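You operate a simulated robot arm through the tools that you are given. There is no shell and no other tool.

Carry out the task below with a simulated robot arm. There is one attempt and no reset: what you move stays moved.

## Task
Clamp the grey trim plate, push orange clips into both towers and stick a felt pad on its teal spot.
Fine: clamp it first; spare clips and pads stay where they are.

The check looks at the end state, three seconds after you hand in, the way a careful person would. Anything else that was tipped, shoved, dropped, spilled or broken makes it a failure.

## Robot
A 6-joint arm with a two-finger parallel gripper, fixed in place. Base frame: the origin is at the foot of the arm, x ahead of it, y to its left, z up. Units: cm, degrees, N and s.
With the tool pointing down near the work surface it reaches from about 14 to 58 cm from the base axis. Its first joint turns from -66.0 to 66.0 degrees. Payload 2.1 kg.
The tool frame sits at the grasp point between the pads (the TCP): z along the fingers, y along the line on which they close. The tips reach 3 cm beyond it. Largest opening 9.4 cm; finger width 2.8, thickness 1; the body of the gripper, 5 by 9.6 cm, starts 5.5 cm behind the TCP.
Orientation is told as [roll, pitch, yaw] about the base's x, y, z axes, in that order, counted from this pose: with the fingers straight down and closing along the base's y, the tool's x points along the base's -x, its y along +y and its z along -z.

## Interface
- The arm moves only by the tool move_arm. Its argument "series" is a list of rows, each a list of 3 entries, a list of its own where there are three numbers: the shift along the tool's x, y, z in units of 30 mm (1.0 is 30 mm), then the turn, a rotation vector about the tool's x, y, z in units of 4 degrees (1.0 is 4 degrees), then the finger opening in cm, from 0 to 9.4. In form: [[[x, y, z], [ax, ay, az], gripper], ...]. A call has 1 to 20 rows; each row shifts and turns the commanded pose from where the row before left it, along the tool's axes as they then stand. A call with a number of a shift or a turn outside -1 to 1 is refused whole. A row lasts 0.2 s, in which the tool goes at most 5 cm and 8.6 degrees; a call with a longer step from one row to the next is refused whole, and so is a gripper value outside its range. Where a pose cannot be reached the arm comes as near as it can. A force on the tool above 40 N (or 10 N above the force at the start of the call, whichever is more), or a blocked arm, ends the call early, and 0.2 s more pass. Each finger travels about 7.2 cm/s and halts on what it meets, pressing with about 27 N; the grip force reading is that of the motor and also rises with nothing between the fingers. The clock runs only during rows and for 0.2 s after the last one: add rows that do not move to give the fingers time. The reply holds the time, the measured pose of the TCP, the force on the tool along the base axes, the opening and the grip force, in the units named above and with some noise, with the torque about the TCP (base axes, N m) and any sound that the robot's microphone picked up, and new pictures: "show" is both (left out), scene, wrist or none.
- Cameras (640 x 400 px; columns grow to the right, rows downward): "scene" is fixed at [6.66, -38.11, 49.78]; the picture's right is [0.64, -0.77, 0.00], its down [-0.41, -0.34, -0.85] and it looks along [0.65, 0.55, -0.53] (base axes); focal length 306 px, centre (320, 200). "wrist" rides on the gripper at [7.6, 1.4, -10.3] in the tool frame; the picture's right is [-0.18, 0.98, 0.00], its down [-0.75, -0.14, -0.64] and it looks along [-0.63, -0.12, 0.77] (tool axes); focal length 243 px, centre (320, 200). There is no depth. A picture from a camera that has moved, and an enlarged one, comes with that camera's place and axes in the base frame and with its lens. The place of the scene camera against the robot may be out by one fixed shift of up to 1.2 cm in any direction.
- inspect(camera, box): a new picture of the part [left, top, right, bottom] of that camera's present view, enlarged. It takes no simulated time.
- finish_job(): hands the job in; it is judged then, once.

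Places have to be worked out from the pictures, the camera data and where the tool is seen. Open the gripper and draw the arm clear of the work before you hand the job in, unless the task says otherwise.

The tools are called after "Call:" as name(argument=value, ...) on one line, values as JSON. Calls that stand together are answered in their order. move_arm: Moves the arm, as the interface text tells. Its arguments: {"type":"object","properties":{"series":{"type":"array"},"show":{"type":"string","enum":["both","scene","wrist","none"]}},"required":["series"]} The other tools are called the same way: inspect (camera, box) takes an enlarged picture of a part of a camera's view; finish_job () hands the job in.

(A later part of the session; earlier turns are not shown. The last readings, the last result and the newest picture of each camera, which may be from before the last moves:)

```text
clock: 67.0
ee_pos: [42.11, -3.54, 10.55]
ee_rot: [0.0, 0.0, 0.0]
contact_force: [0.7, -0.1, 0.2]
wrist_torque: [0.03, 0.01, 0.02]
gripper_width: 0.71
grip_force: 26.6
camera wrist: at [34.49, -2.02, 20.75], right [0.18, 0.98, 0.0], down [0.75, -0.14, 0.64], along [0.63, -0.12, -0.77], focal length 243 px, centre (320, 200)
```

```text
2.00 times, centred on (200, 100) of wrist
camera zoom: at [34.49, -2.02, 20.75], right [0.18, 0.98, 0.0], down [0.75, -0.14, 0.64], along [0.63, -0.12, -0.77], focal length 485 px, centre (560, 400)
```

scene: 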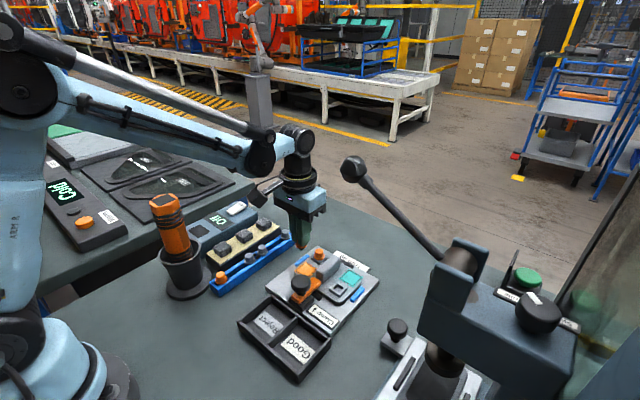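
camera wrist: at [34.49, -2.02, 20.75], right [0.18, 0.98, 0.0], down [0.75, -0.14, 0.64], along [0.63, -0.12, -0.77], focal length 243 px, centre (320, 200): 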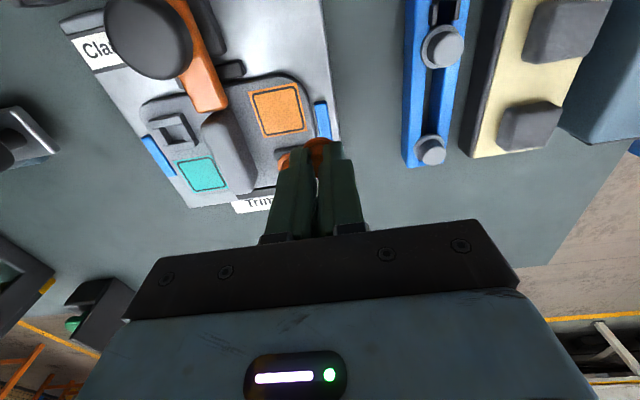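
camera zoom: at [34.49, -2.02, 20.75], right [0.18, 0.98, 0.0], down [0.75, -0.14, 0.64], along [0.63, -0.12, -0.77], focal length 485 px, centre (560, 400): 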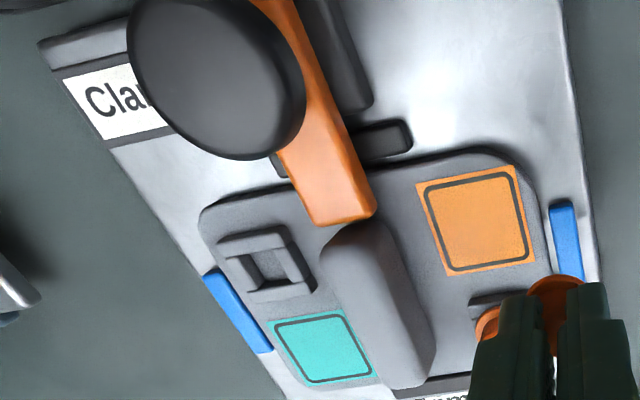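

Path is clear. I'll move across to above the second tower, about (40.4, -14.6), at the same height.

Call:
move_arm(series=[[[0.0, -0.75, 0], [0, 0, 0], 0.6], [[0.1, -0.75, 0], [0, 0, 0], 0.6], [[0.2, -0.75, 0], [0, 0, 0], 0.6], [[0.2, -0.75, 0], [0, 0, 0], 0.6], [[0.07, -0.72, 0], [0, 0, 0], 0.6], [[0, 0, 0], [0, 0, 0], 0.6]])

Call:
inspect(camera="scene", box=[280, 130, 400, 290])

Call:
inspect(camera="wrist", box=[270, 80, 370, 170])

Call:
inspect(camera="scene", box=[322, 265, 358, 300])

```text
clock: 68.4
ee_pos: [40.36, -14.6, 10.55]
ee_rot: [-0.1, 0.0, 0.0]
contact_force: [-0.1, -0.2, -0.1]
wrist_torque: [0.0, 0.01, 0.02]
gripper_width: 0.62
grip_force: 0.1
camera wrist: at [32.74, -13.18, 20.75], right [0.18, 0.98, 0.0], down [0.75, -0.14, 0.64], along [0.63, -0.12, -0.77], focal length 243 px, centre (320, 200)
```

scene: 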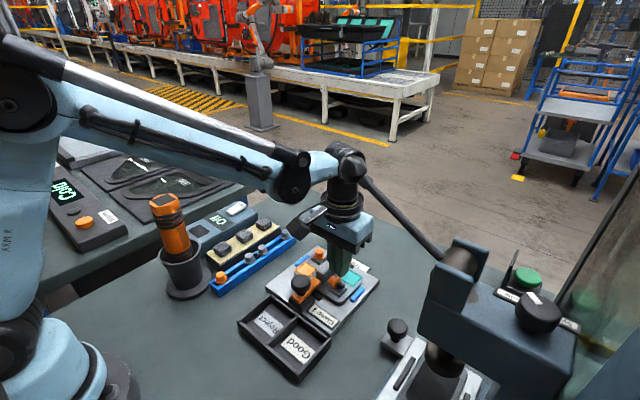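
wrist: 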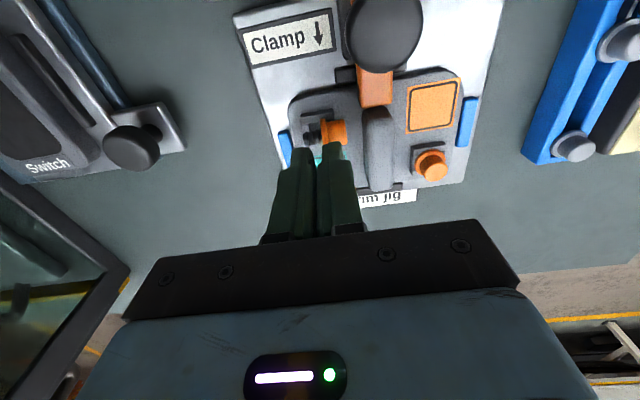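

```text
2.50 times, centred on (340, 210) of scene
camera zoom: at [6.66, -38.11, 49.78], right [0.64, -0.77, 0.0], down [-0.41, -0.34, -0.85], along [0.65, 0.55, -0.53], focal length 764 px, centre (270, 175)
```

zoom: 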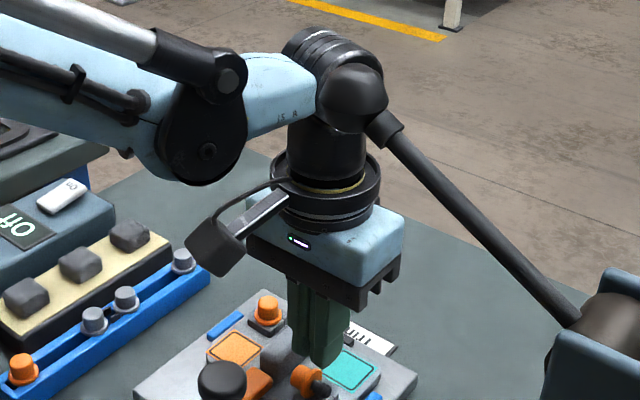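

```text
4.44 times, centred on (320, 125) of wrist
camera zoom: at [32.74, -13.18, 20.75], right [0.18, 0.98, 0.0], down [0.75, -0.14, 0.64], along [0.63, -0.12, -0.77], focal length 1078 px, centre (320, 533)
```

zoom: 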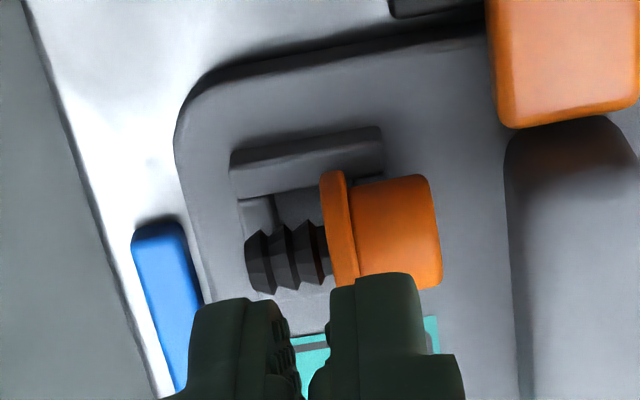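

```text
11.43 times, centred on (340, 282) of scene
camera zoom: at [6.66, -38.11, 49.78], right [0.64, -0.77, 0.0], down [-0.41, -0.34, -0.85], along [0.65, 0.55, -0.53], focal length 3492 px, centre (91, -743)
```

zoom: 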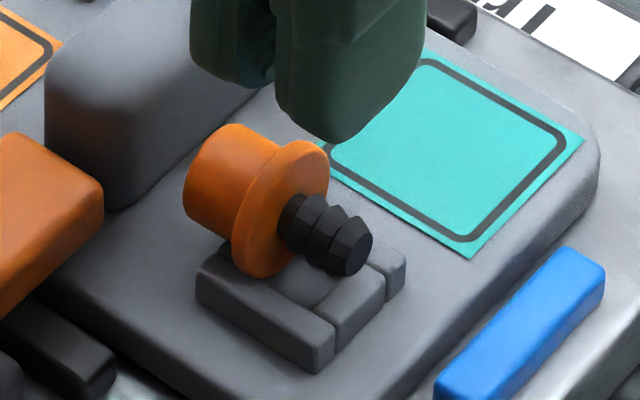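

The clip slipped out of the grip at the end of that move: it is lying on its side on the second tower, pin pointing -y and slightly down. Nothing else moved. I'll zoom in to work out its exact pose before doing anything.

Call:
inspect(camera="scene", box=[330, 272, 358, 296])

Call:
inspect(camera="wrist", box=[295, 100, 345, 160])

```text
16.00 times, centred on (344, 284) of scene
camera zoom: at [6.66, -38.11, 49.78], right [0.64, -0.77, 0.0], down [-0.41, -0.34, -0.85], along [0.65, 0.55, -0.53], focal length 4888 px, centre (-64, -1144)
```

zoom: 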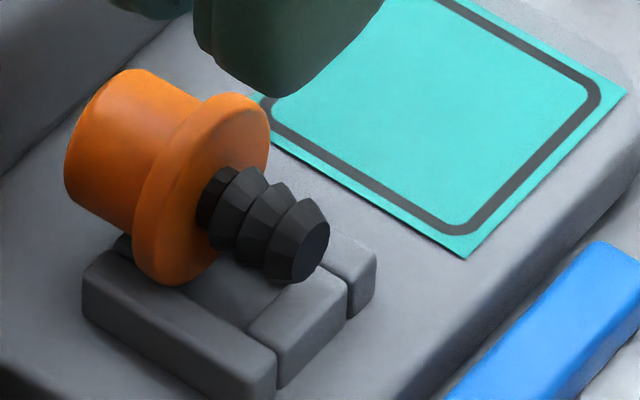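

```text
6.67 times, centred on (320, 130) of wrist
camera zoom: at [32.74, -13.18, 20.75], right [0.18, 0.98, 0.0], down [0.75, -0.14, 0.64], along [0.63, -0.12, -0.77], focal length 1618 px, centre (320, 667)
```

zoom: 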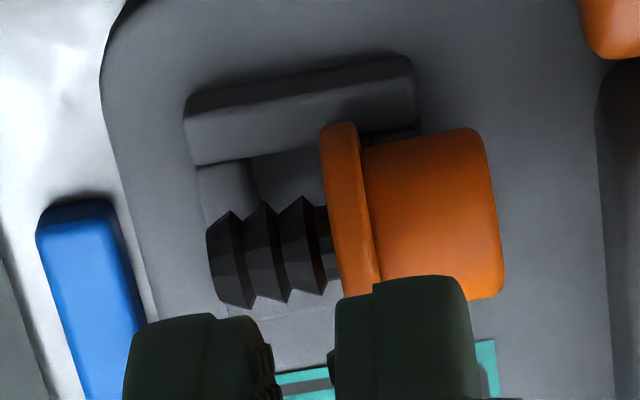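

The clip rests stably: flange edge in the hole, pin lying on the -y wall, cap pointing +y and slightly up. I'll back away gently in +y with closed fingers, then open and turn the wrist to yaw ≈ +100° in free space, so the fingers can close across the clip.

Call:
move_arm(series=[[[0, 0, -0.3], [0, 0, 0], 0.6], [[0, 0.5, -0.2], [0, 0, 0], 0.6], [[0, 0.9, 0], [0, 0, 0], 0.6], [[0, 0.9, 0], [0, 0, 0], 2.0], [[0, 0.9, -0.5], [0, 0, 0], 4.0], [[0, 0, -0.5], [0, 0, 0], 4.0]], show="scene")

Call:
inspect(camera="wrist", box=[140, 20, 320, 180])

Call:
inspect(camera="scene", box=[310, 250, 370, 300])

```text
clock: 69.8
ee_pos: [40.24, -4.99, 14.99]
ee_rot: [0.1, 0.0, 0.1]
contact_force: [0.1, 0.2, -0.3]
wrist_torque: [0.01, -0.02, 0.01]
gripper_width: 4.01
grip_force: 0.0
```

scene: 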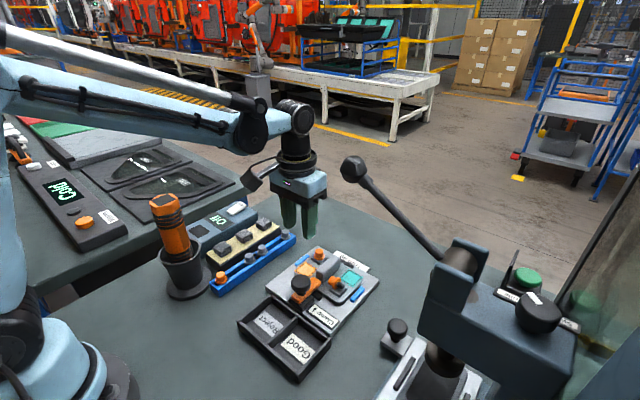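

```text
2.50 times, centred on (230, 100) of wrist
camera zoom: at [32.68, -3.55, 25.3], right [0.18, 0.98, 0.0], down [0.75, -0.14, 0.64], along [0.63, -0.12, -0.77], focal length 606 px, centre (545, 450)
```

zoom: 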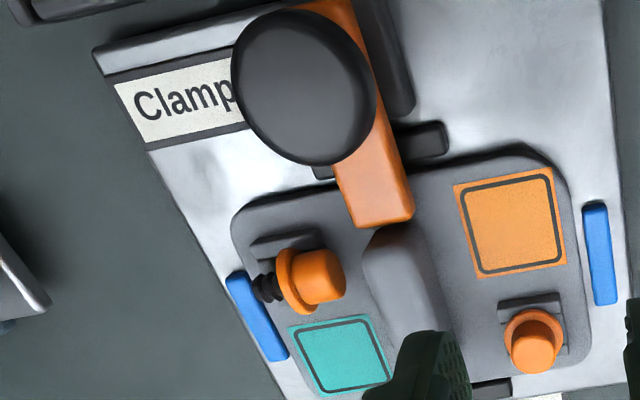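

```text
8.00 times, centred on (340, 275) of scene
camera zoom: at [6.66, -38.11, 49.78], right [0.64, -0.77, 0.0], down [-0.41, -0.34, -0.85], along [0.65, 0.55, -0.53], focal length 2444 px, centre (160, -400)
```

zoom: 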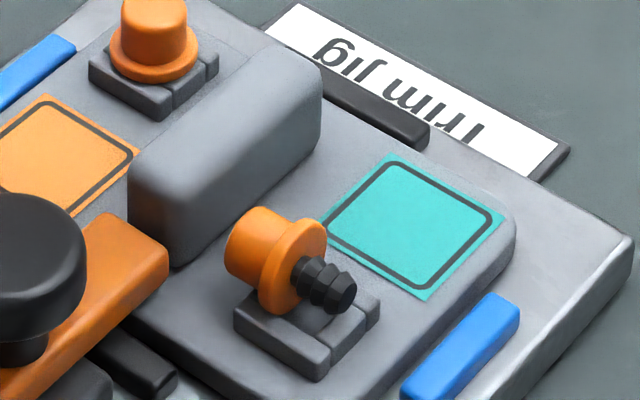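

The pose is clear: rotating it upright needs about 76°. My plan is to grip the flange rim across its axis (fingers closing along ~x, tool at yaw ≈ 101° leaning 20° away), lift it, then lean the tool the other way so the pin points down. First I'll turn the yaw in free space here to see that it is reachable.

Call:
move_arm(series=[[[0, 0, 0], [0, 0, -1], 4.0], [[0, 0, 0], [0, 0, -1], 4.0], [[0, 0, 0], [0, 0, -1], 4.0], [[0, 0, 0], [0, 0, -1], 4.0], [[0, 0, 0], [0, 0, -1], 4.0], [[0, 0, 0], [0, 0, -1], 4.0], [[0, 0, 0], [0, 0, -1], 4.0], [[0, 0, 0], [0, 0, -1], 4.0], [[0, 0, 0], [0, 0, -1], 4.0], [[0, 0, 0], [0, 0, -1], 4.0], [[0, 0, 0], [0, 0, -1], 4.0], [[0, 0, 0], [0, 0, -1], 4.0], [[0, 0, 0], [0, 0, -1], 4.0], [[0, 0, 0], [0, 0, -1], 4.0], [[0, 0, 0], [0, 0, -1], 4.0], [[0, 0, 0], [0, 0, -1], 4.0], [[0, 0, 0], [0, 0, -1], 4.0], [[0, 0, 0], [0, 0, -1], 4.0], [[0, 0, 0], [0, 0, -1], 4.0], [[0, 0, 0], [0, 0, -1], 4.0]])

```text
clock: 74.0
ee_pos: [40.22, -5.02, 15.08]
ee_rot: [0.0, -0.1, 80.2]
contact_force: [-0.5, -0.1, 0.2]
wrist_torque: [0.01, 0.03, -0.03]
gripper_width: 3.99
grip_force: 0.0
camera wrist: at [37.56, -12.28, 25.3], right [-0.94, 0.35, 0.0], down [0.27, 0.72, 0.64], along [0.23, 0.6, -0.77], focal length 243 px, centre (320, 200)
```

scene: 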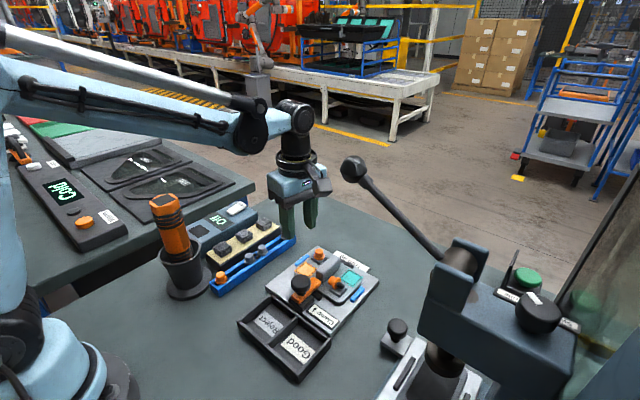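
wrist: 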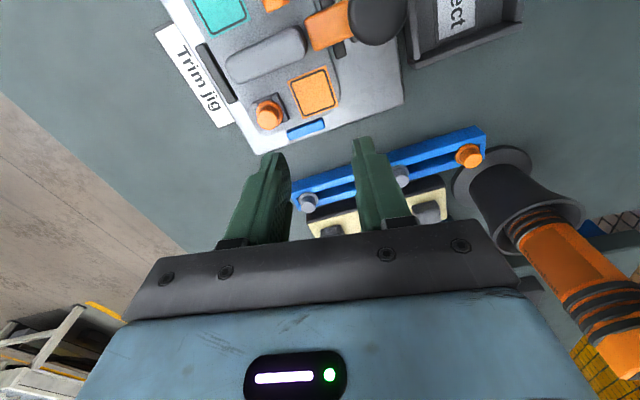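

Reachable. I'll finish the yaw to ~101° and apply the 20° lean here in free space, then move over for a better look at the clip from above.

Call:
move_arm(series=[[[0, 0, 0], [0, 0, -1], 3.4], [[0, 0, 0], [0, 0, -1], 3.4], [[0, 0, 0], [0, 0, -1], 3.4], [[0, 0, 0], [0, 0, -1], 3.4], [[0, 0, 0], [0, 0, -1], 3.4], [[0, 0, 0], [0, 0, -0.2], 3.4], [[0, 0, 0], [0, 1, 0], 3.4], [[0, 0, 0], [0, 1, 0], 3.4], [[0, 0, 0], [0, 1, 0], 3.4], [[0, 0, 0], [0, 1, 0], 3.4], [[0, 0, 0], [0, 1, 0], 3.4]])

```text
clock: 76.4
ee_pos: [40.28, -5.18, 15.12]
ee_rot: [0.0, 20.1, 100.8]
contact_force: [0.4, 0.0, 0.5]
wrist_torque: [0.01, -0.02, 0.0]
gripper_width: 3.39
grip_force: 0.0
camera wrist: at [39.59, -8.86, 27.27], right [-1.0, -0.01, -0.06], down [-0.04, 0.94, 0.34], along [0.05, 0.35, -0.94], focal length 243 px, centre (320, 200)
```

scene: 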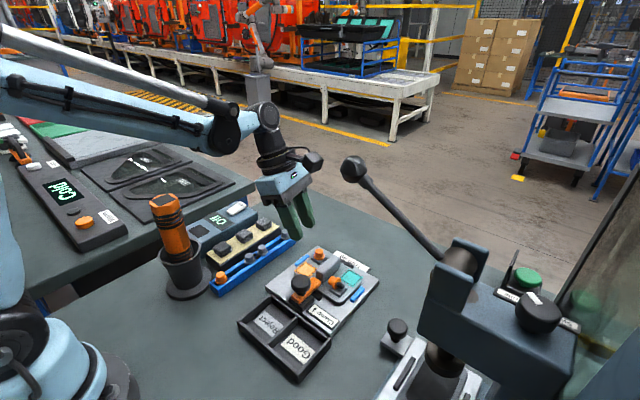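
wrist: 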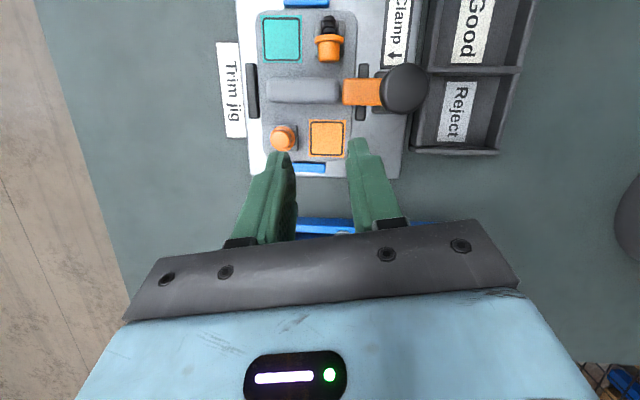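

This gives a near top-down view of the plate. I'll zoom on the lying clip for its exact position and direction.

Call:
inspect(camera="wrist", box=[290, 5, 370, 75])

Call:
inspect(camera="wrist", box=[230, 0, 430, 180])

```text
5.71 times, centred on (330, 40) of wrist
camera zoom: at [39.59, -8.86, 27.27], right [-1.0, -0.01, -0.06], down [-0.04, 0.94, 0.34], along [0.05, 0.35, -0.94], focal length 1386 px, centre (263, 1114)
```

zoom: 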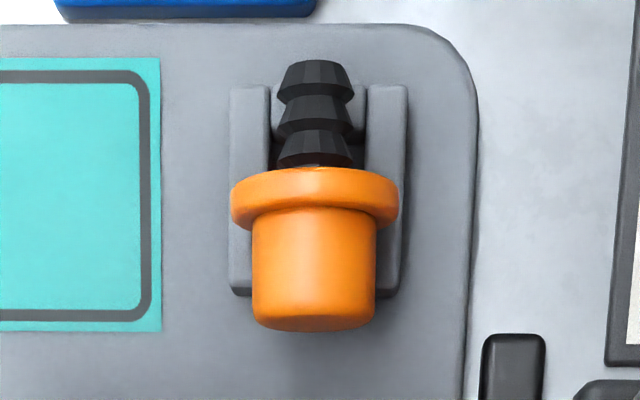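

```text
2.22 times, centred on (330, 90) of wrist
camera zoom: at [39.59, -8.86, 27.27], right [-1.0, -0.01, -0.06], down [-0.04, 0.94, 0.34], along [0.05, 0.35, -0.94], focal length 539 px, centre (298, 444)
```

zoom: 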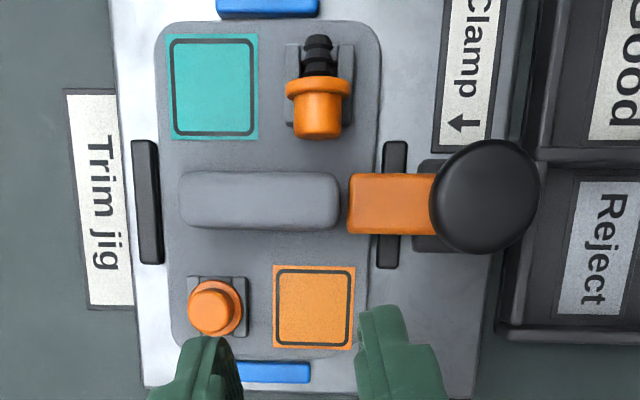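

Very clear: the clip lies at x≈40.39 along -y (within 1°), flange centre about (40.39, -14.32, 4.1). I'll correct the yaw to ~91° and go to a pre-grasp point 4 cm back along the leaned tool axis.

Call:
move_arm(series=[[[0, 0, 0], [-0.28, 0, 0.767], 3.4], [[0, 0, 0], [-0.28, 0, 0.767], 3.4], [[0, 0, 0], [-0.28, 0, 0.767], 3.4], [[0.357, 0.005, 0.557], [0, 0, 0], 3.4], [[0.357, 0.005, 0.557], [0, 0, 0], 3.4], [[0.357, 0.005, 0.557], [0, 0, 0], 3.4], [[0.357, 0.005, 0.557], [0, 0, 0], 3.4], [[0, 0, 0], [0, 0, 0], 3.4]])

Call:
inspect(camera="wrist", box=[250, 60, 390, 200])

Call:
inspect(camera="scene", box=[310, 230, 370, 300])

```text
clock: 78.2
ee_pos: [40.34, -11.36, 10.09]
ee_rot: [0.0, 19.9, 91.1]
contact_force: [-0.4, -1.1, 0.9]
wrist_torque: [0.0, 0.02, -0.02]
gripper_width: 3.37
grip_force: 0.1
camera wrist: at [38.98, -15.03, 22.32], right [-0.99, 0.16, -0.06], down [0.12, 0.93, 0.35], along [0.11, 0.33, -0.94], focal length 243 px, centre (320, 200)
```

scene: 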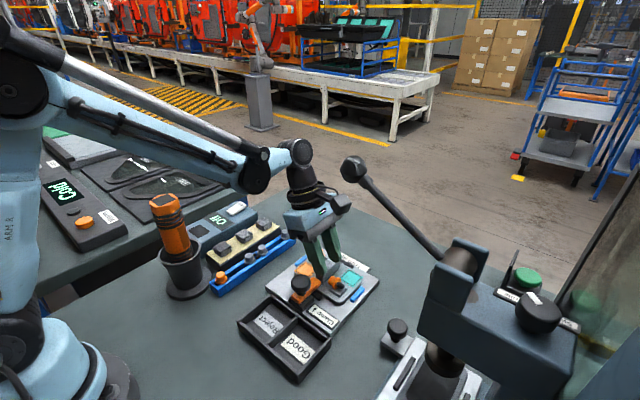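
wrist: 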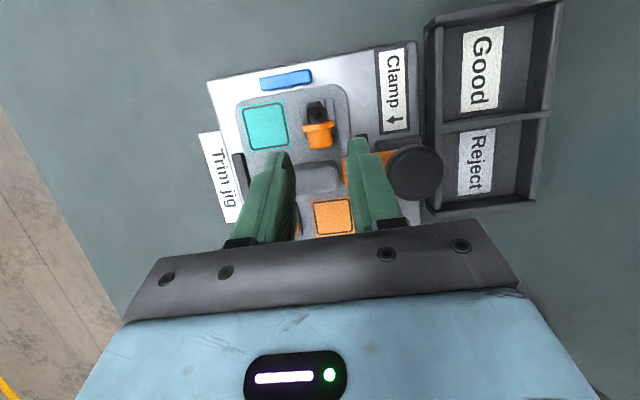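

```text
2.86 times, centred on (320, 130) of wrist
camera zoom: at [38.98, -15.03, 22.32], right [-0.99, 0.16, -0.06], down [0.12, 0.93, 0.35], along [0.11, 0.33, -0.94], focal length 693 px, centre (320, 400)
```

zoom: 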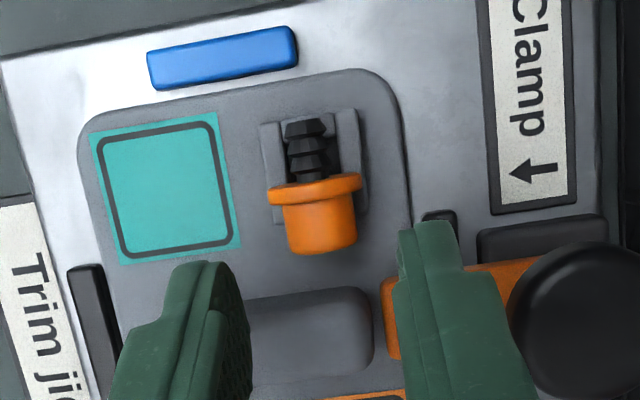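

```text
5.71 times, centred on (340, 265) of scene
camera zoom: at [6.66, -38.11, 49.78], right [0.64, -0.77, 0.0], down [-0.41, -0.34, -0.85], along [0.65, 0.55, -0.53], focal length 1746 px, centre (206, -171)
```

zoom: 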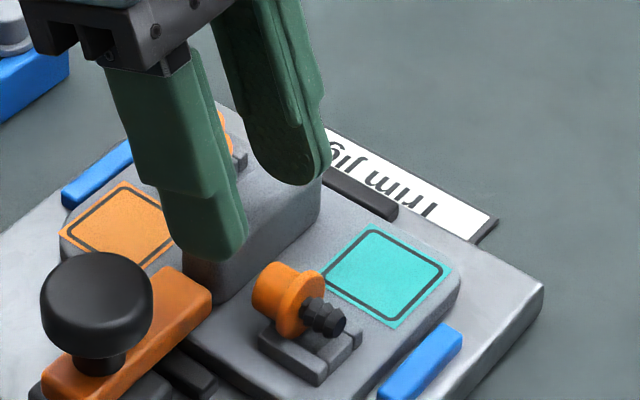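

Two-view triangulation shows the clip is almost horizontal: flange standing in the hole (centre ≈ (40.37, -14.1, 4.25)), cap resting on the +y wall. The current 20° lean clears the rib and bar; I'll advance 2.7 cm along the tool axis and check.

Call:
move_arm(series=[[[0.008, -0.006, 0.3], [0, 0, 0], 3.4], [[0.007, -0.006, 0.3], [0, 0, 0], 3.4], [[0, 0, 0.3], [0, 0, 0], 3.4], [[0, 0, 0], [0, 0, 0], 3.4]])

Call:
inspect(camera="wrist", box=[260, 100, 380, 200])

Call:
inspect(camera="scene", box=[310, 240, 360, 300])

```text
clock: 79.2
ee_pos: [40.35, -12.37, 7.6]
ee_rot: [0.0, 19.9, 91.1]
contact_force: [-0.6, 0.6, 0.0]
wrist_torque: [-0.02, 0.02, -0.02]
gripper_width: 3.38
grip_force: 0.1
camera wrist: at [39.04, -15.97, 19.85], right [-0.99, 0.16, -0.06], down [0.12, 0.93, 0.35], along [0.11, 0.33, -0.94], focal length 243 px, centre (320, 200)
```

scene: 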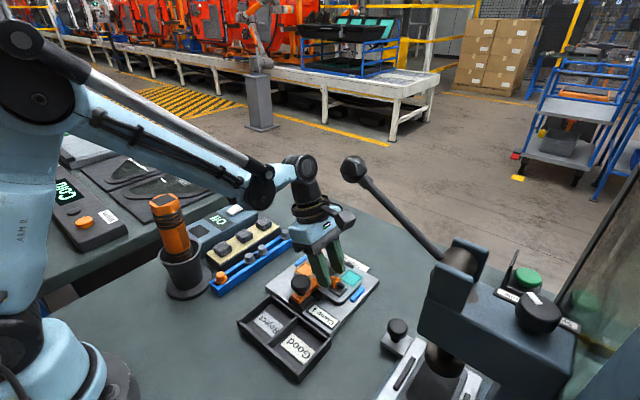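
wrist: 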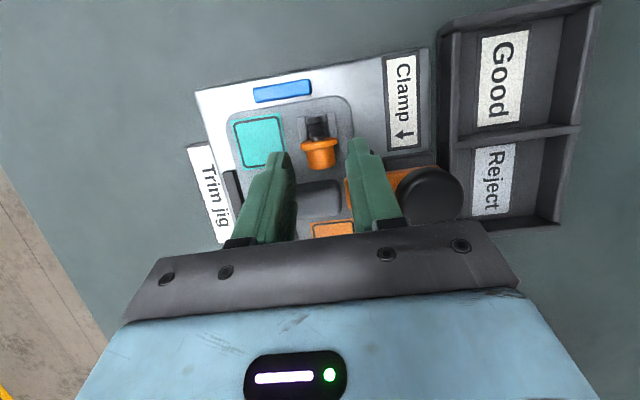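

```text
4.00 times, centred on (320, 150) of wrist
camera zoom: at [39.04, -15.97, 19.85], right [-0.99, 0.16, -0.06], down [0.12, 0.93, 0.35], along [0.11, 0.33, -0.94], focal length 970 px, centre (320, 400)
```

zoom: 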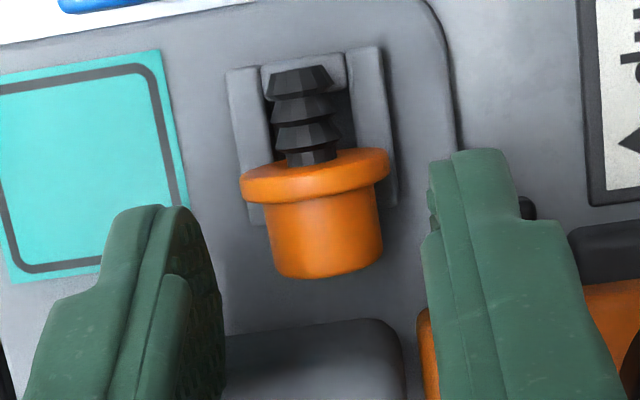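

```text
6.67 times, centred on (335, 270) of scene
camera zoom: at [6.66, -38.11, 49.78], right [0.64, -0.77, 0.0], down [-0.41, -0.34, -0.85], along [0.65, 0.55, -0.53], focal length 2037 px, centre (220, -267)
```

zoom: 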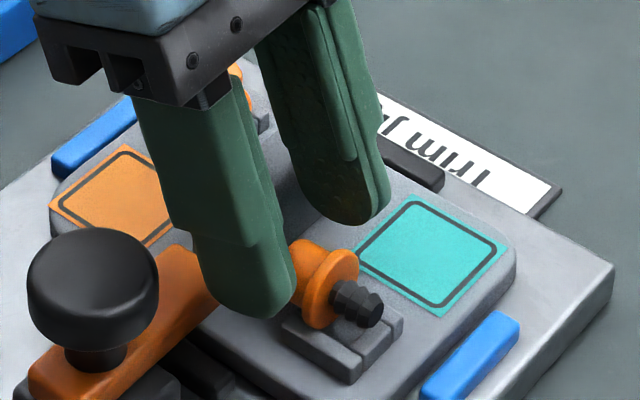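

The clip is centred between the fingers and the rib and bar are clear. I'll advance the last centimetre and close gently on the flange rim.

Call:
move_arm(series=[[[0, 0, 0.17], [0, 0, 0], 3.4], [[0, 0, 0.17], [0, 0, 0], 3.4], [[0, 0, 0], [0, 0, 0], 3.4]], show="none")

Call:
inspect(camera="wrist", box=[260, 100, 380, 200])

Call:
inspect(camera="scene", box=[310, 240, 360, 300])

```text
clock: 80.0
ee_pos: [40.32, -12.68, 6.75]
ee_rot: [-0.1, 20.0, 91.0]
contact_force: [0.9, -0.7, -0.1]
wrist_torque: [0.03, 0.01, 0.0]
gripper_width: 3.38
grip_force: 0.1
```

```text
4.00 times, centred on (320, 150) of wrist
camera zoom: at [39.04, -16.32, 18.9], right [-0.99, 0.16, -0.06], down [0.12, 0.93, 0.35], along [0.11, 0.33, -0.94], focal length 970 px, centre (320, 400)
```

zoom: 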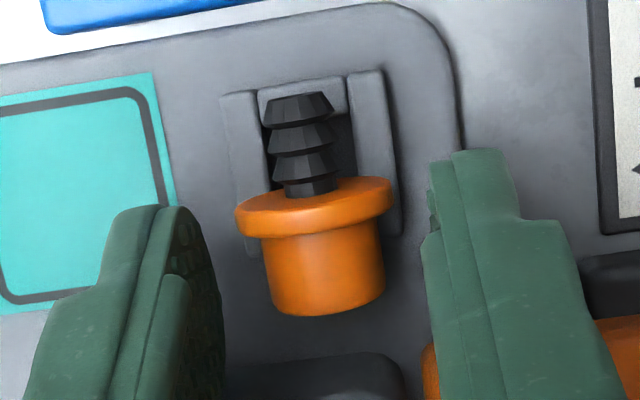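

```text
6.67 times, centred on (335, 270) of scene
camera zoom: at [6.66, -38.11, 49.78], right [0.64, -0.77, 0.0], down [-0.41, -0.34, -0.85], along [0.65, 0.55, -0.53], focal length 2037 px, centre (220, -267)
```

zoom: 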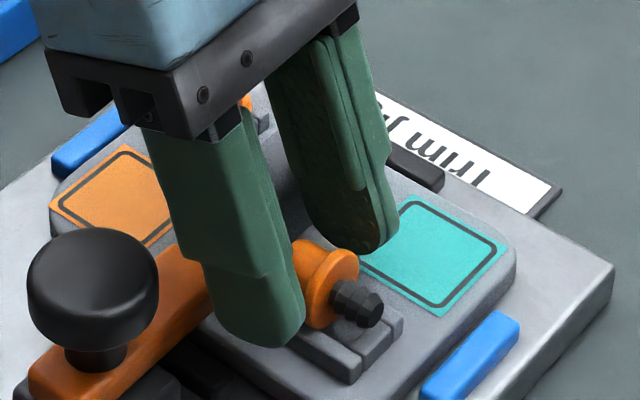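

The fingers straddle the flange rim properly. Closing now with a moderate squeeze.

Call:
move_arm(series=[[[0, 0, 0], [0, 0, 0], 2.8], [[0, 0, 0], [0, 0, 0], 2.2], [[0, 0, 0], [0, 0, 0], 2.0], [[0, 0, 0], [0, 0, 0], 2.0]], show="none")

Call:
inspect(camera="wrist", box=[260, 100, 380, 200])

Call:
inspect(camera="scene", box=[310, 240, 360, 300])

```text
clock: 81.0
ee_pos: [40.41, -12.64, 6.64]
ee_rot: [0.0, 20.1, 91.0]
contact_force: [-0.6, -0.1, 0.1]
wrist_torque: [-0.02, -0.01, -0.01]
gripper_width: 2.15
grip_force: 12.3
```

```text
4.00 times, centred on (320, 150) of wrist
camera zoom: at [39.04, -16.31, 18.92], right [-0.99, 0.16, -0.06], down [0.12, 0.93, 0.35], along [0.11, 0.33, -0.94], focal length 970 px, centre (320, 400)
```

zoom: 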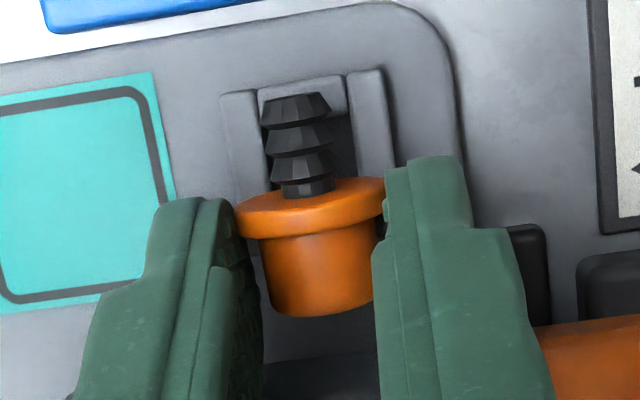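

```text
6.67 times, centred on (335, 270) of scene
camera zoom: at [6.66, -38.11, 49.78], right [0.64, -0.77, 0.0], down [-0.41, -0.34, -0.85], along [0.65, 0.55, -0.53], focal length 2037 px, centre (220, -267)
```

zoom: 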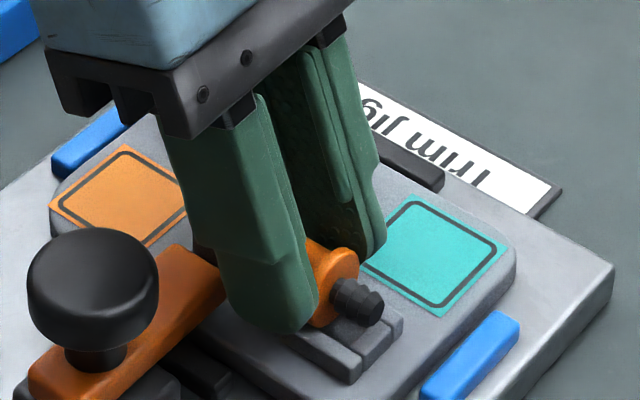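

Held on the rim at 2.15 cm with 12 N. I'll firm up slightly and back out slowly along the tool axis, checking the clip follows.

Call:
move_arm(series=[[[0, 0, 0], [0, 0, 0], 1.8], [[0, 0, 0], [0, 0, 0], 1.8], [[0, 0, -0.1], [0, 0, 0], 1.8], [[0, 0, -0.15], [0, 0, 0], 1.8], [[0, 0, -0.25], [0, 0, 0], 1.8], [[0, 0, 0], [0, 0, 0], 1.8]], show="none")

Call:
inspect(camera="wrist", box=[260, 100, 380, 200])

Call:
inspect(camera="scene", box=[310, 240, 360, 300])

```text
clock: 82.4
ee_pos: [40.45, -12.32, 8.19]
ee_rot: [0.1, 20.0, 91.0]
contact_force: [0.2, 0.6, 0.5]
wrist_torque: [-0.03, 0.0, 0.0]
gripper_width: 1.91
grip_force: 26.6
```

```text
4.00 times, centred on (320, 150) of wrist
camera zoom: at [39.05, -15.78, 20.36], right [-0.99, 0.16, -0.06], down [0.12, 0.93, 0.35], along [0.11, 0.33, -0.94], focal length 970 px, centre (320, 400)
```

zoom: 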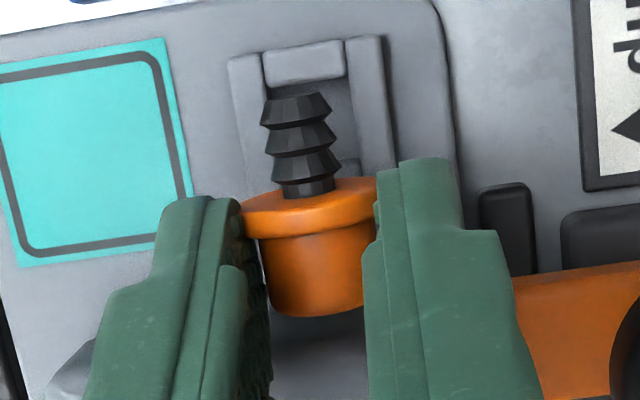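

```text
6.67 times, centred on (335, 270) of scene
camera zoom: at [6.66, -38.11, 49.78], right [0.64, -0.77, 0.0], down [-0.41, -0.34, -0.85], along [0.65, 0.55, -0.53], focal length 2037 px, centre (220, -267)
```

zoom: 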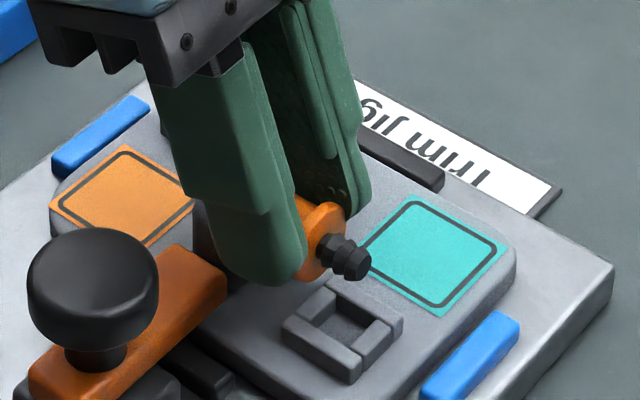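

The clip is secure and unchanged in the grip. I'll lift it straight up first, then move back in +y to a free spot for reorienting.

Call:
move_arm(series=[[[0.11, 0, -0.31], [0, 0, 0], 1.75], [[0.17, 0, -0.47], [0, 0, 0], 1.75], [[0.11, 0, -0.31], [0, 0, 0], 1.75], [[-0.15, 0, -0.35], [0, 0, 0], 1.75], [[-0.3, 0, -0.35], [0, 0, 0], 1.75], [[-0.35, 0, -0.35], [0, 0, 0], 1.75], [[-0.35, 0, -0.35], [0, 0, 0], 1.75], [[-0.3, 0, -0.3], [0, 0, 0], 1.75], [[0, 0, 0], [0, 0, 0], 1.75]], show="both")

Call:
inspect(camera="wrist", box=[260, 100, 380, 200])

```text
clock: 84.4
ee_pos: [40.24, -6.24, 14.88]
ee_rot: [0.0, 20.0, 91.1]
contact_force: [0.4, 0.3, -0.7]
wrist_torque: [-0.02, 0.0, 0.02]
gripper_width: 1.9
grip_force: 26.5
camera wrist: at [38.95, -9.9, 27.12], right [-0.99, 0.16, -0.06], down [0.12, 0.93, 0.35], along [0.11, 0.33, -0.94], focal length 243 px, centre (320, 200)
```

scene: 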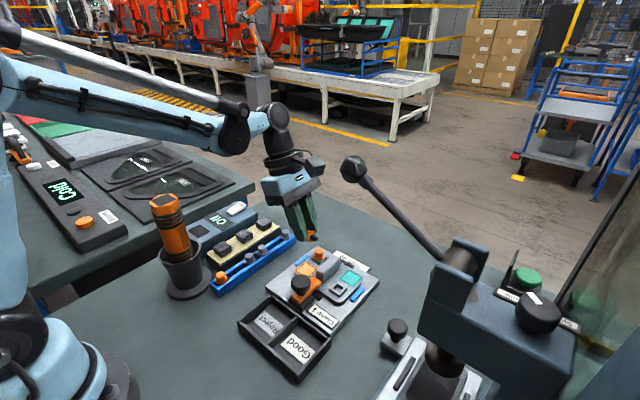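
wrist: 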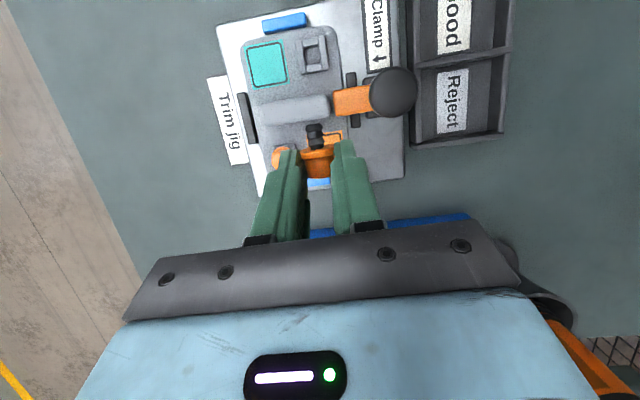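

```text
4.00 times, centred on (320, 150) of wrist
camera zoom: at [38.95, -9.9, 27.12], right [-0.99, 0.16, -0.06], down [0.12, 0.93, 0.35], along [0.11, 0.33, -0.94], focal length 970 px, centre (320, 400)
```

zoom: 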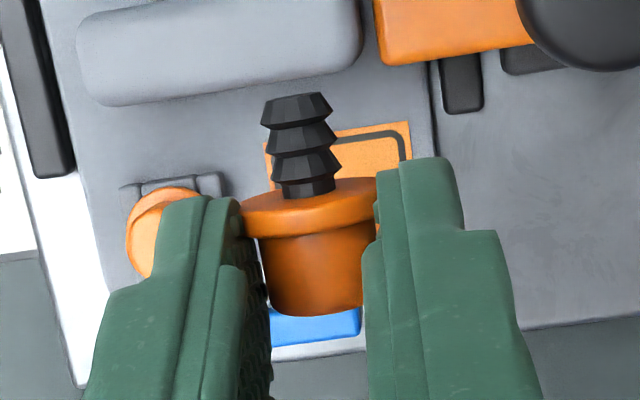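

Grip is steady (1.90 cm, unchanged picture). Now I'll turn the yaw by -66° about the vertical in free space so the later lean points away from the knob.

Call:
move_arm(series=[[[0, 0, 0], [-0.353, 0, 0.969], 1.75], [[0, 0, 0], [-0.353, 0, 0.969], 1.75], [[0, 0, 0], [-0.353, 0, 0.969], 1.75], [[0, 0, 0], [-0.353, 0, 0.969], 1.75], [[0, 0, 0], [-0.353, 0, 0.969], 1.75], [[0, 0, 0], [-0.353, 0, 0.969], 1.75], [[0, 0, 0], [-0.353, 0, 0.969], 1.75], [[0, 0, 0], [-0.353, 0, 0.969], 1.75], [[0, 0, 0], [-0.353, 0, 0.969], 1.75], [[0, 0, 0], [-0.353, 0, 0.969], 1.75], [[0, 0, 0], [-0.353, 0, 0.969], 1.75], [[0, 0, 0], [-0.353, 0, 0.969], 1.75], [[0, 0, 0], [-0.353, 0, 0.969], 1.75], [[0, 0, 0], [-0.353, 0, 0.969], 1.75], [[0, 0, 0], [-0.353, 0, 0.969], 1.75], [[0, 0, 0], [-0.353, 0, 0.969], 1.75]])

```text
clock: 87.8
ee_pos: [40.36, -6.27, 14.96]
ee_rot: [0.0, 19.9, 24.9]
contact_force: [-0.6, -0.2, 0.0]
wrist_torque: [0.0, 0.01, -0.01]
gripper_width: 1.91
grip_force: 27.6
camera wrist: at [36.41, -6.49, 27.15], right [-0.26, 0.96, -0.06], down [0.9, 0.26, 0.35], along [0.35, 0.03, -0.94], focal length 243 px, centre (320, 200)
```

scene: 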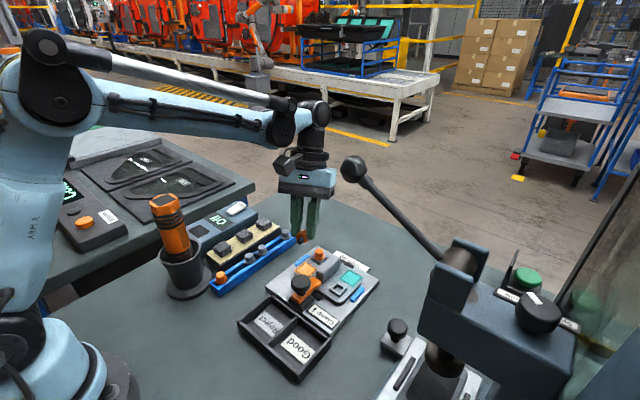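
wrist: 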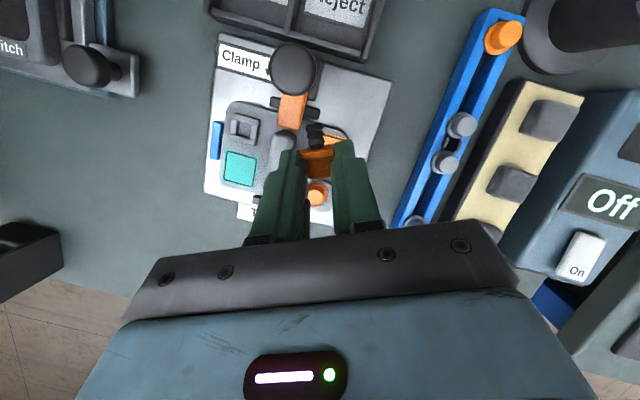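

Now I'll lean the tool back toward the base, in two stages, so the pin swings to point down. First 40°.

Call:
move_arm(series=[[[0, 0, 0], [0, -1, 0], 1.75], [[0, 0, 0], [0, -1, 0], 1.75], [[0, 0, 0], [0, -1, 0], 1.75], [[0, 0, 0], [0, -1, 0], 1.75], [[0, 0, 0], [0, -1, 0], 1.75], [[0, 0, 0], [0, -1, 0], 1.75], [[0, 0, 0], [0, -1, 0], 1.75], [[0, 0, 0], [0, -1, 0], 1.75], [[0, 0, 0], [0, -1, 0], 1.75], [[0, 0, 0], [0, -1, 0], 1.75]])

Call:
inspect(camera="scene", box=[260, 140, 360, 260])

```text
clock: 90.0
ee_pos: [40.19, -6.28, 14.96]
ee_rot: [0.1, -20.1, 24.9]
contact_force: [0.6, -0.7, -0.1]
wrist_torque: [-0.01, 0.01, 0.02]
gripper_width: 1.91
grip_force: 26.5
camera wrist: at [30.05, -9.5, 21.91], right [-0.26, 0.96, 0.06], down [0.5, 0.08, 0.86], along [0.83, 0.25, -0.5], focal length 243 px, centre (320, 200)
```

scene: 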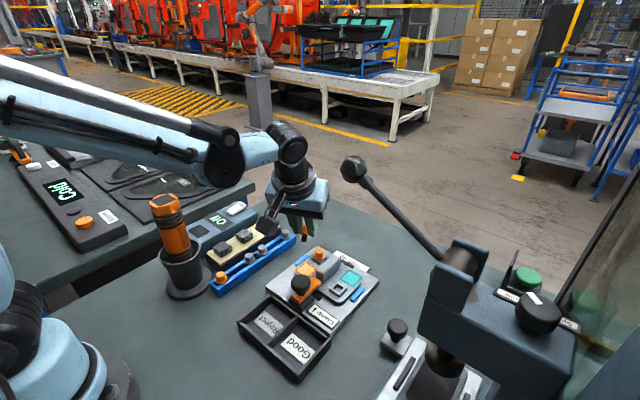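
wrist: 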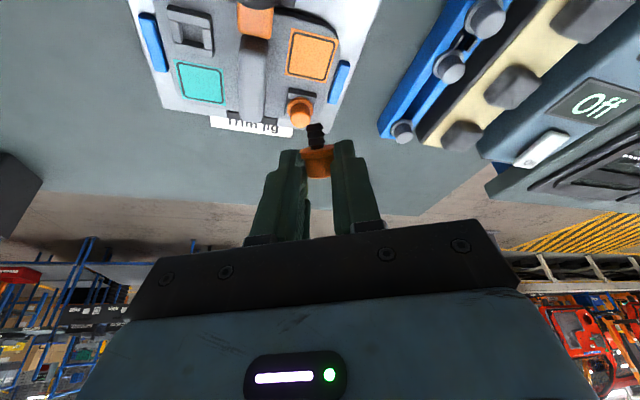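

```text
3.33 times, centred on (310, 200) of scene
camera zoom: at [6.66, -38.11, 49.78], right [0.64, -0.77, 0.0], down [-0.41, -0.34, -0.85], along [0.65, 0.55, -0.53], focal length 1018 px, centre (353, 200)
```

zoom: 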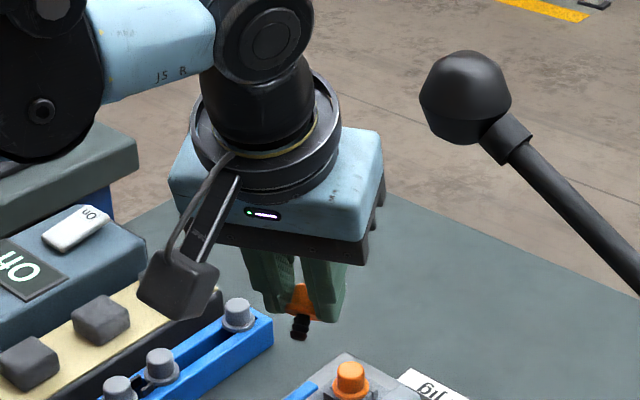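

Working as planned: the pin is turning down. I'll lean the remaining 28°.

Call:
move_arm(series=[[[0, 0, 0], [0, -1, 0], 1.75], [[0, 0, 0], [0, -1, 0], 1.75], [[0, 0, 0], [0, -1, 0], 1.75], [[0, 0, 0], [0, -1, 0], 1.75], [[0, 0, 0], [0, -1, 0], 1.75], [[0, 0, 0], [0, -1, 0], 1.75], [[0, 0, 0], [0, -1, 0], 1.75], [[0, 0, 0], [0, 0, 0], 1.75]])

Call:
inspect(camera="scene", box=[260, 180, 360, 280])

Call:
inspect(camera="wrist", box=[260, 90, 380, 200])

```text
clock: 91.8
ee_pos: [40.25, -6.28, 14.96]
ee_rot: [0.0, -48.1, 25.0]
contact_force: [0.4, -0.4, 0.9]
wrist_torque: [-0.01, 0.01, 0.03]
gripper_width: 1.93
grip_force: 26.8
camera wrist: at [28.18, -10.33, 16.1], right [-0.3, 0.94, 0.14], down [0.08, -0.12, 0.99], along [0.95, 0.31, -0.04], focal length 243 px, centre (320, 200)
```

scene: 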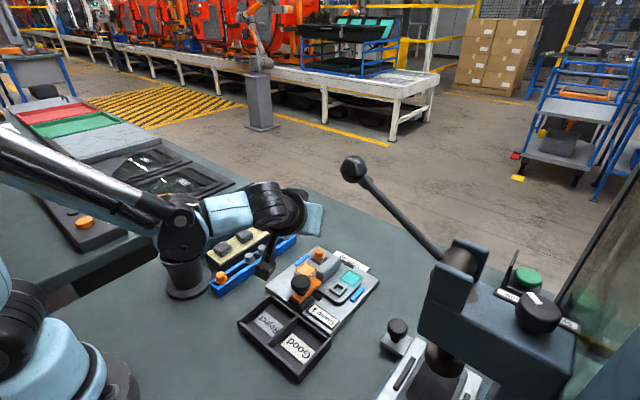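
wrist: 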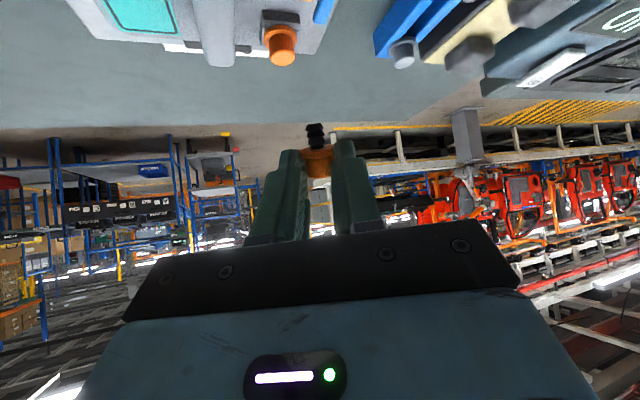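

```text
4.00 times, centred on (310, 230) of scene
camera zoom: at [6.66, -38.11, 49.78], right [0.64, -0.77, 0.0], down [-0.41, -0.34, -0.85], along [0.65, 0.55, -0.53], focal length 1222 px, centre (360, 80)
```

zoom: 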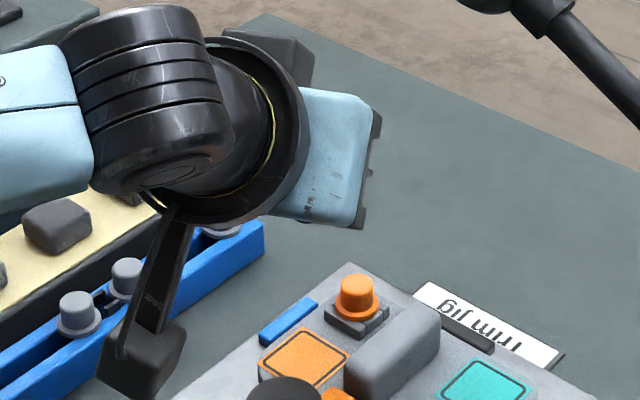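

```text
3.64 times, centred on (320, 145) of wrist
camera zoom: at [28.18, -10.33, 16.1], right [-0.3, 0.94, 0.14], down [0.08, -0.12, 0.99], along [0.95, 0.31, -0.04], focal length 882 px, centre (320, 400)
```

zoom: 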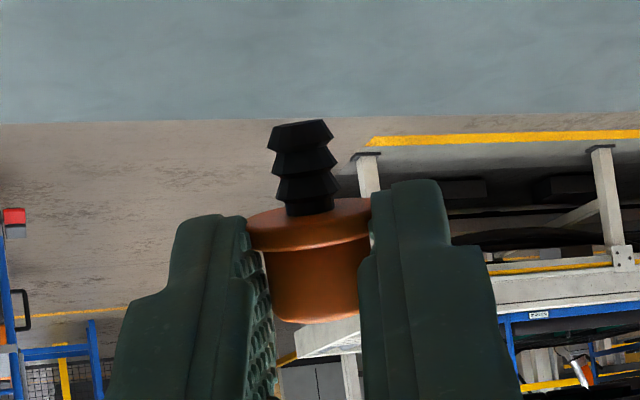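

The scene view is blocked by the wrist now, but the wrist camera sees the clip side-on (image is upside down, pin pointing down in reality). I'll zoom in to measure its remaining tilt.

Call:
inspect(camera="wrist", box=[290, 115, 345, 185])

```text
5.71 times, centred on (318, 150) of wrist
camera zoom: at [28.18, -10.33, 16.1], right [-0.3, 0.94, 0.14], down [0.08, -0.12, 0.99], along [0.95, 0.31, -0.04], focal length 1386 px, centre (334, 486)
```

zoom: 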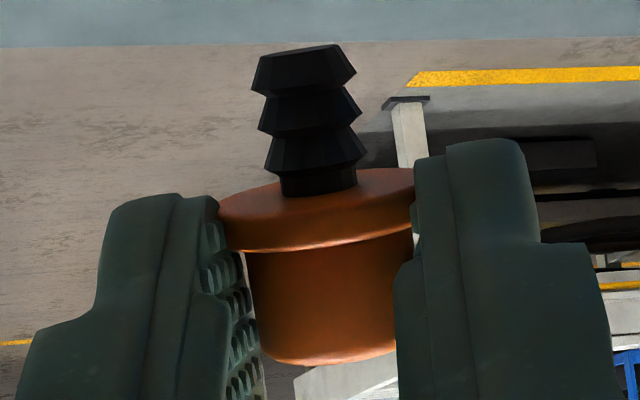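

The pin still leans about 30° from vertical. For the insertion I want the scene camera to see it, so I'll swing the leaned tool about the vertical from yaw 25° to -90° (hand leaning to +y), still in free space.

Call:
move_arm(series=[[[0, 0, 0], [0.971, 0, 0.874], 1.75], [[0, 0, 0], [0.971, 0, 0.874], 1.75], [[0, 0, 0], [0.971, 0, 0.874], 1.75], [[0, 0, 0], [0.971, 0, 0.874], 1.75], [[0, 0, 0], [0.971, 0, 0.874], 1.75], [[0, 0, 0], [0.971, 0, 0.874], 1.75], [[0, 0, 0], [0.971, 0, 0.874], 1.75], [[0, 0, 0], [0.971, 0, 0.874], 1.75], [[0, 0, 0], [0.971, 0, 0.874], 1.75], [[0, 0, 0], [0.971, 0, 0.874], 1.75], [[0, 0, 0], [0.971, 0, 0.874], 1.75]])

```text
clock: 94.2
ee_pos: [40.26, -6.3, 14.88]
ee_rot: [0.3, -48.0, -32.8]
contact_force: [0.4, 0.2, 0.5]
wrist_torque: [0.0, -0.01, -0.02]
gripper_width: 1.9
grip_force: 26.7
camera wrist: at [30.37, 1.78, 16.08], right [0.63, 0.76, 0.14], down [-0.05, -0.13, 0.99], along [0.77, -0.63, -0.04], focal length 243 px, centre (320, 200)
```

scene: 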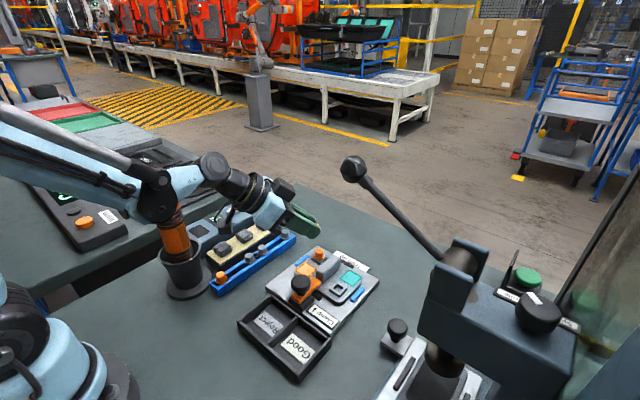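
wrist: 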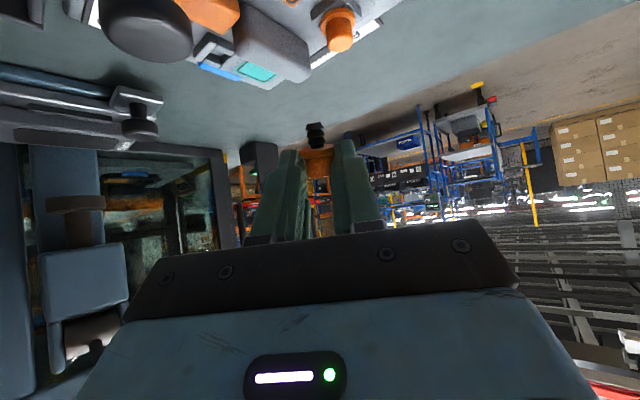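

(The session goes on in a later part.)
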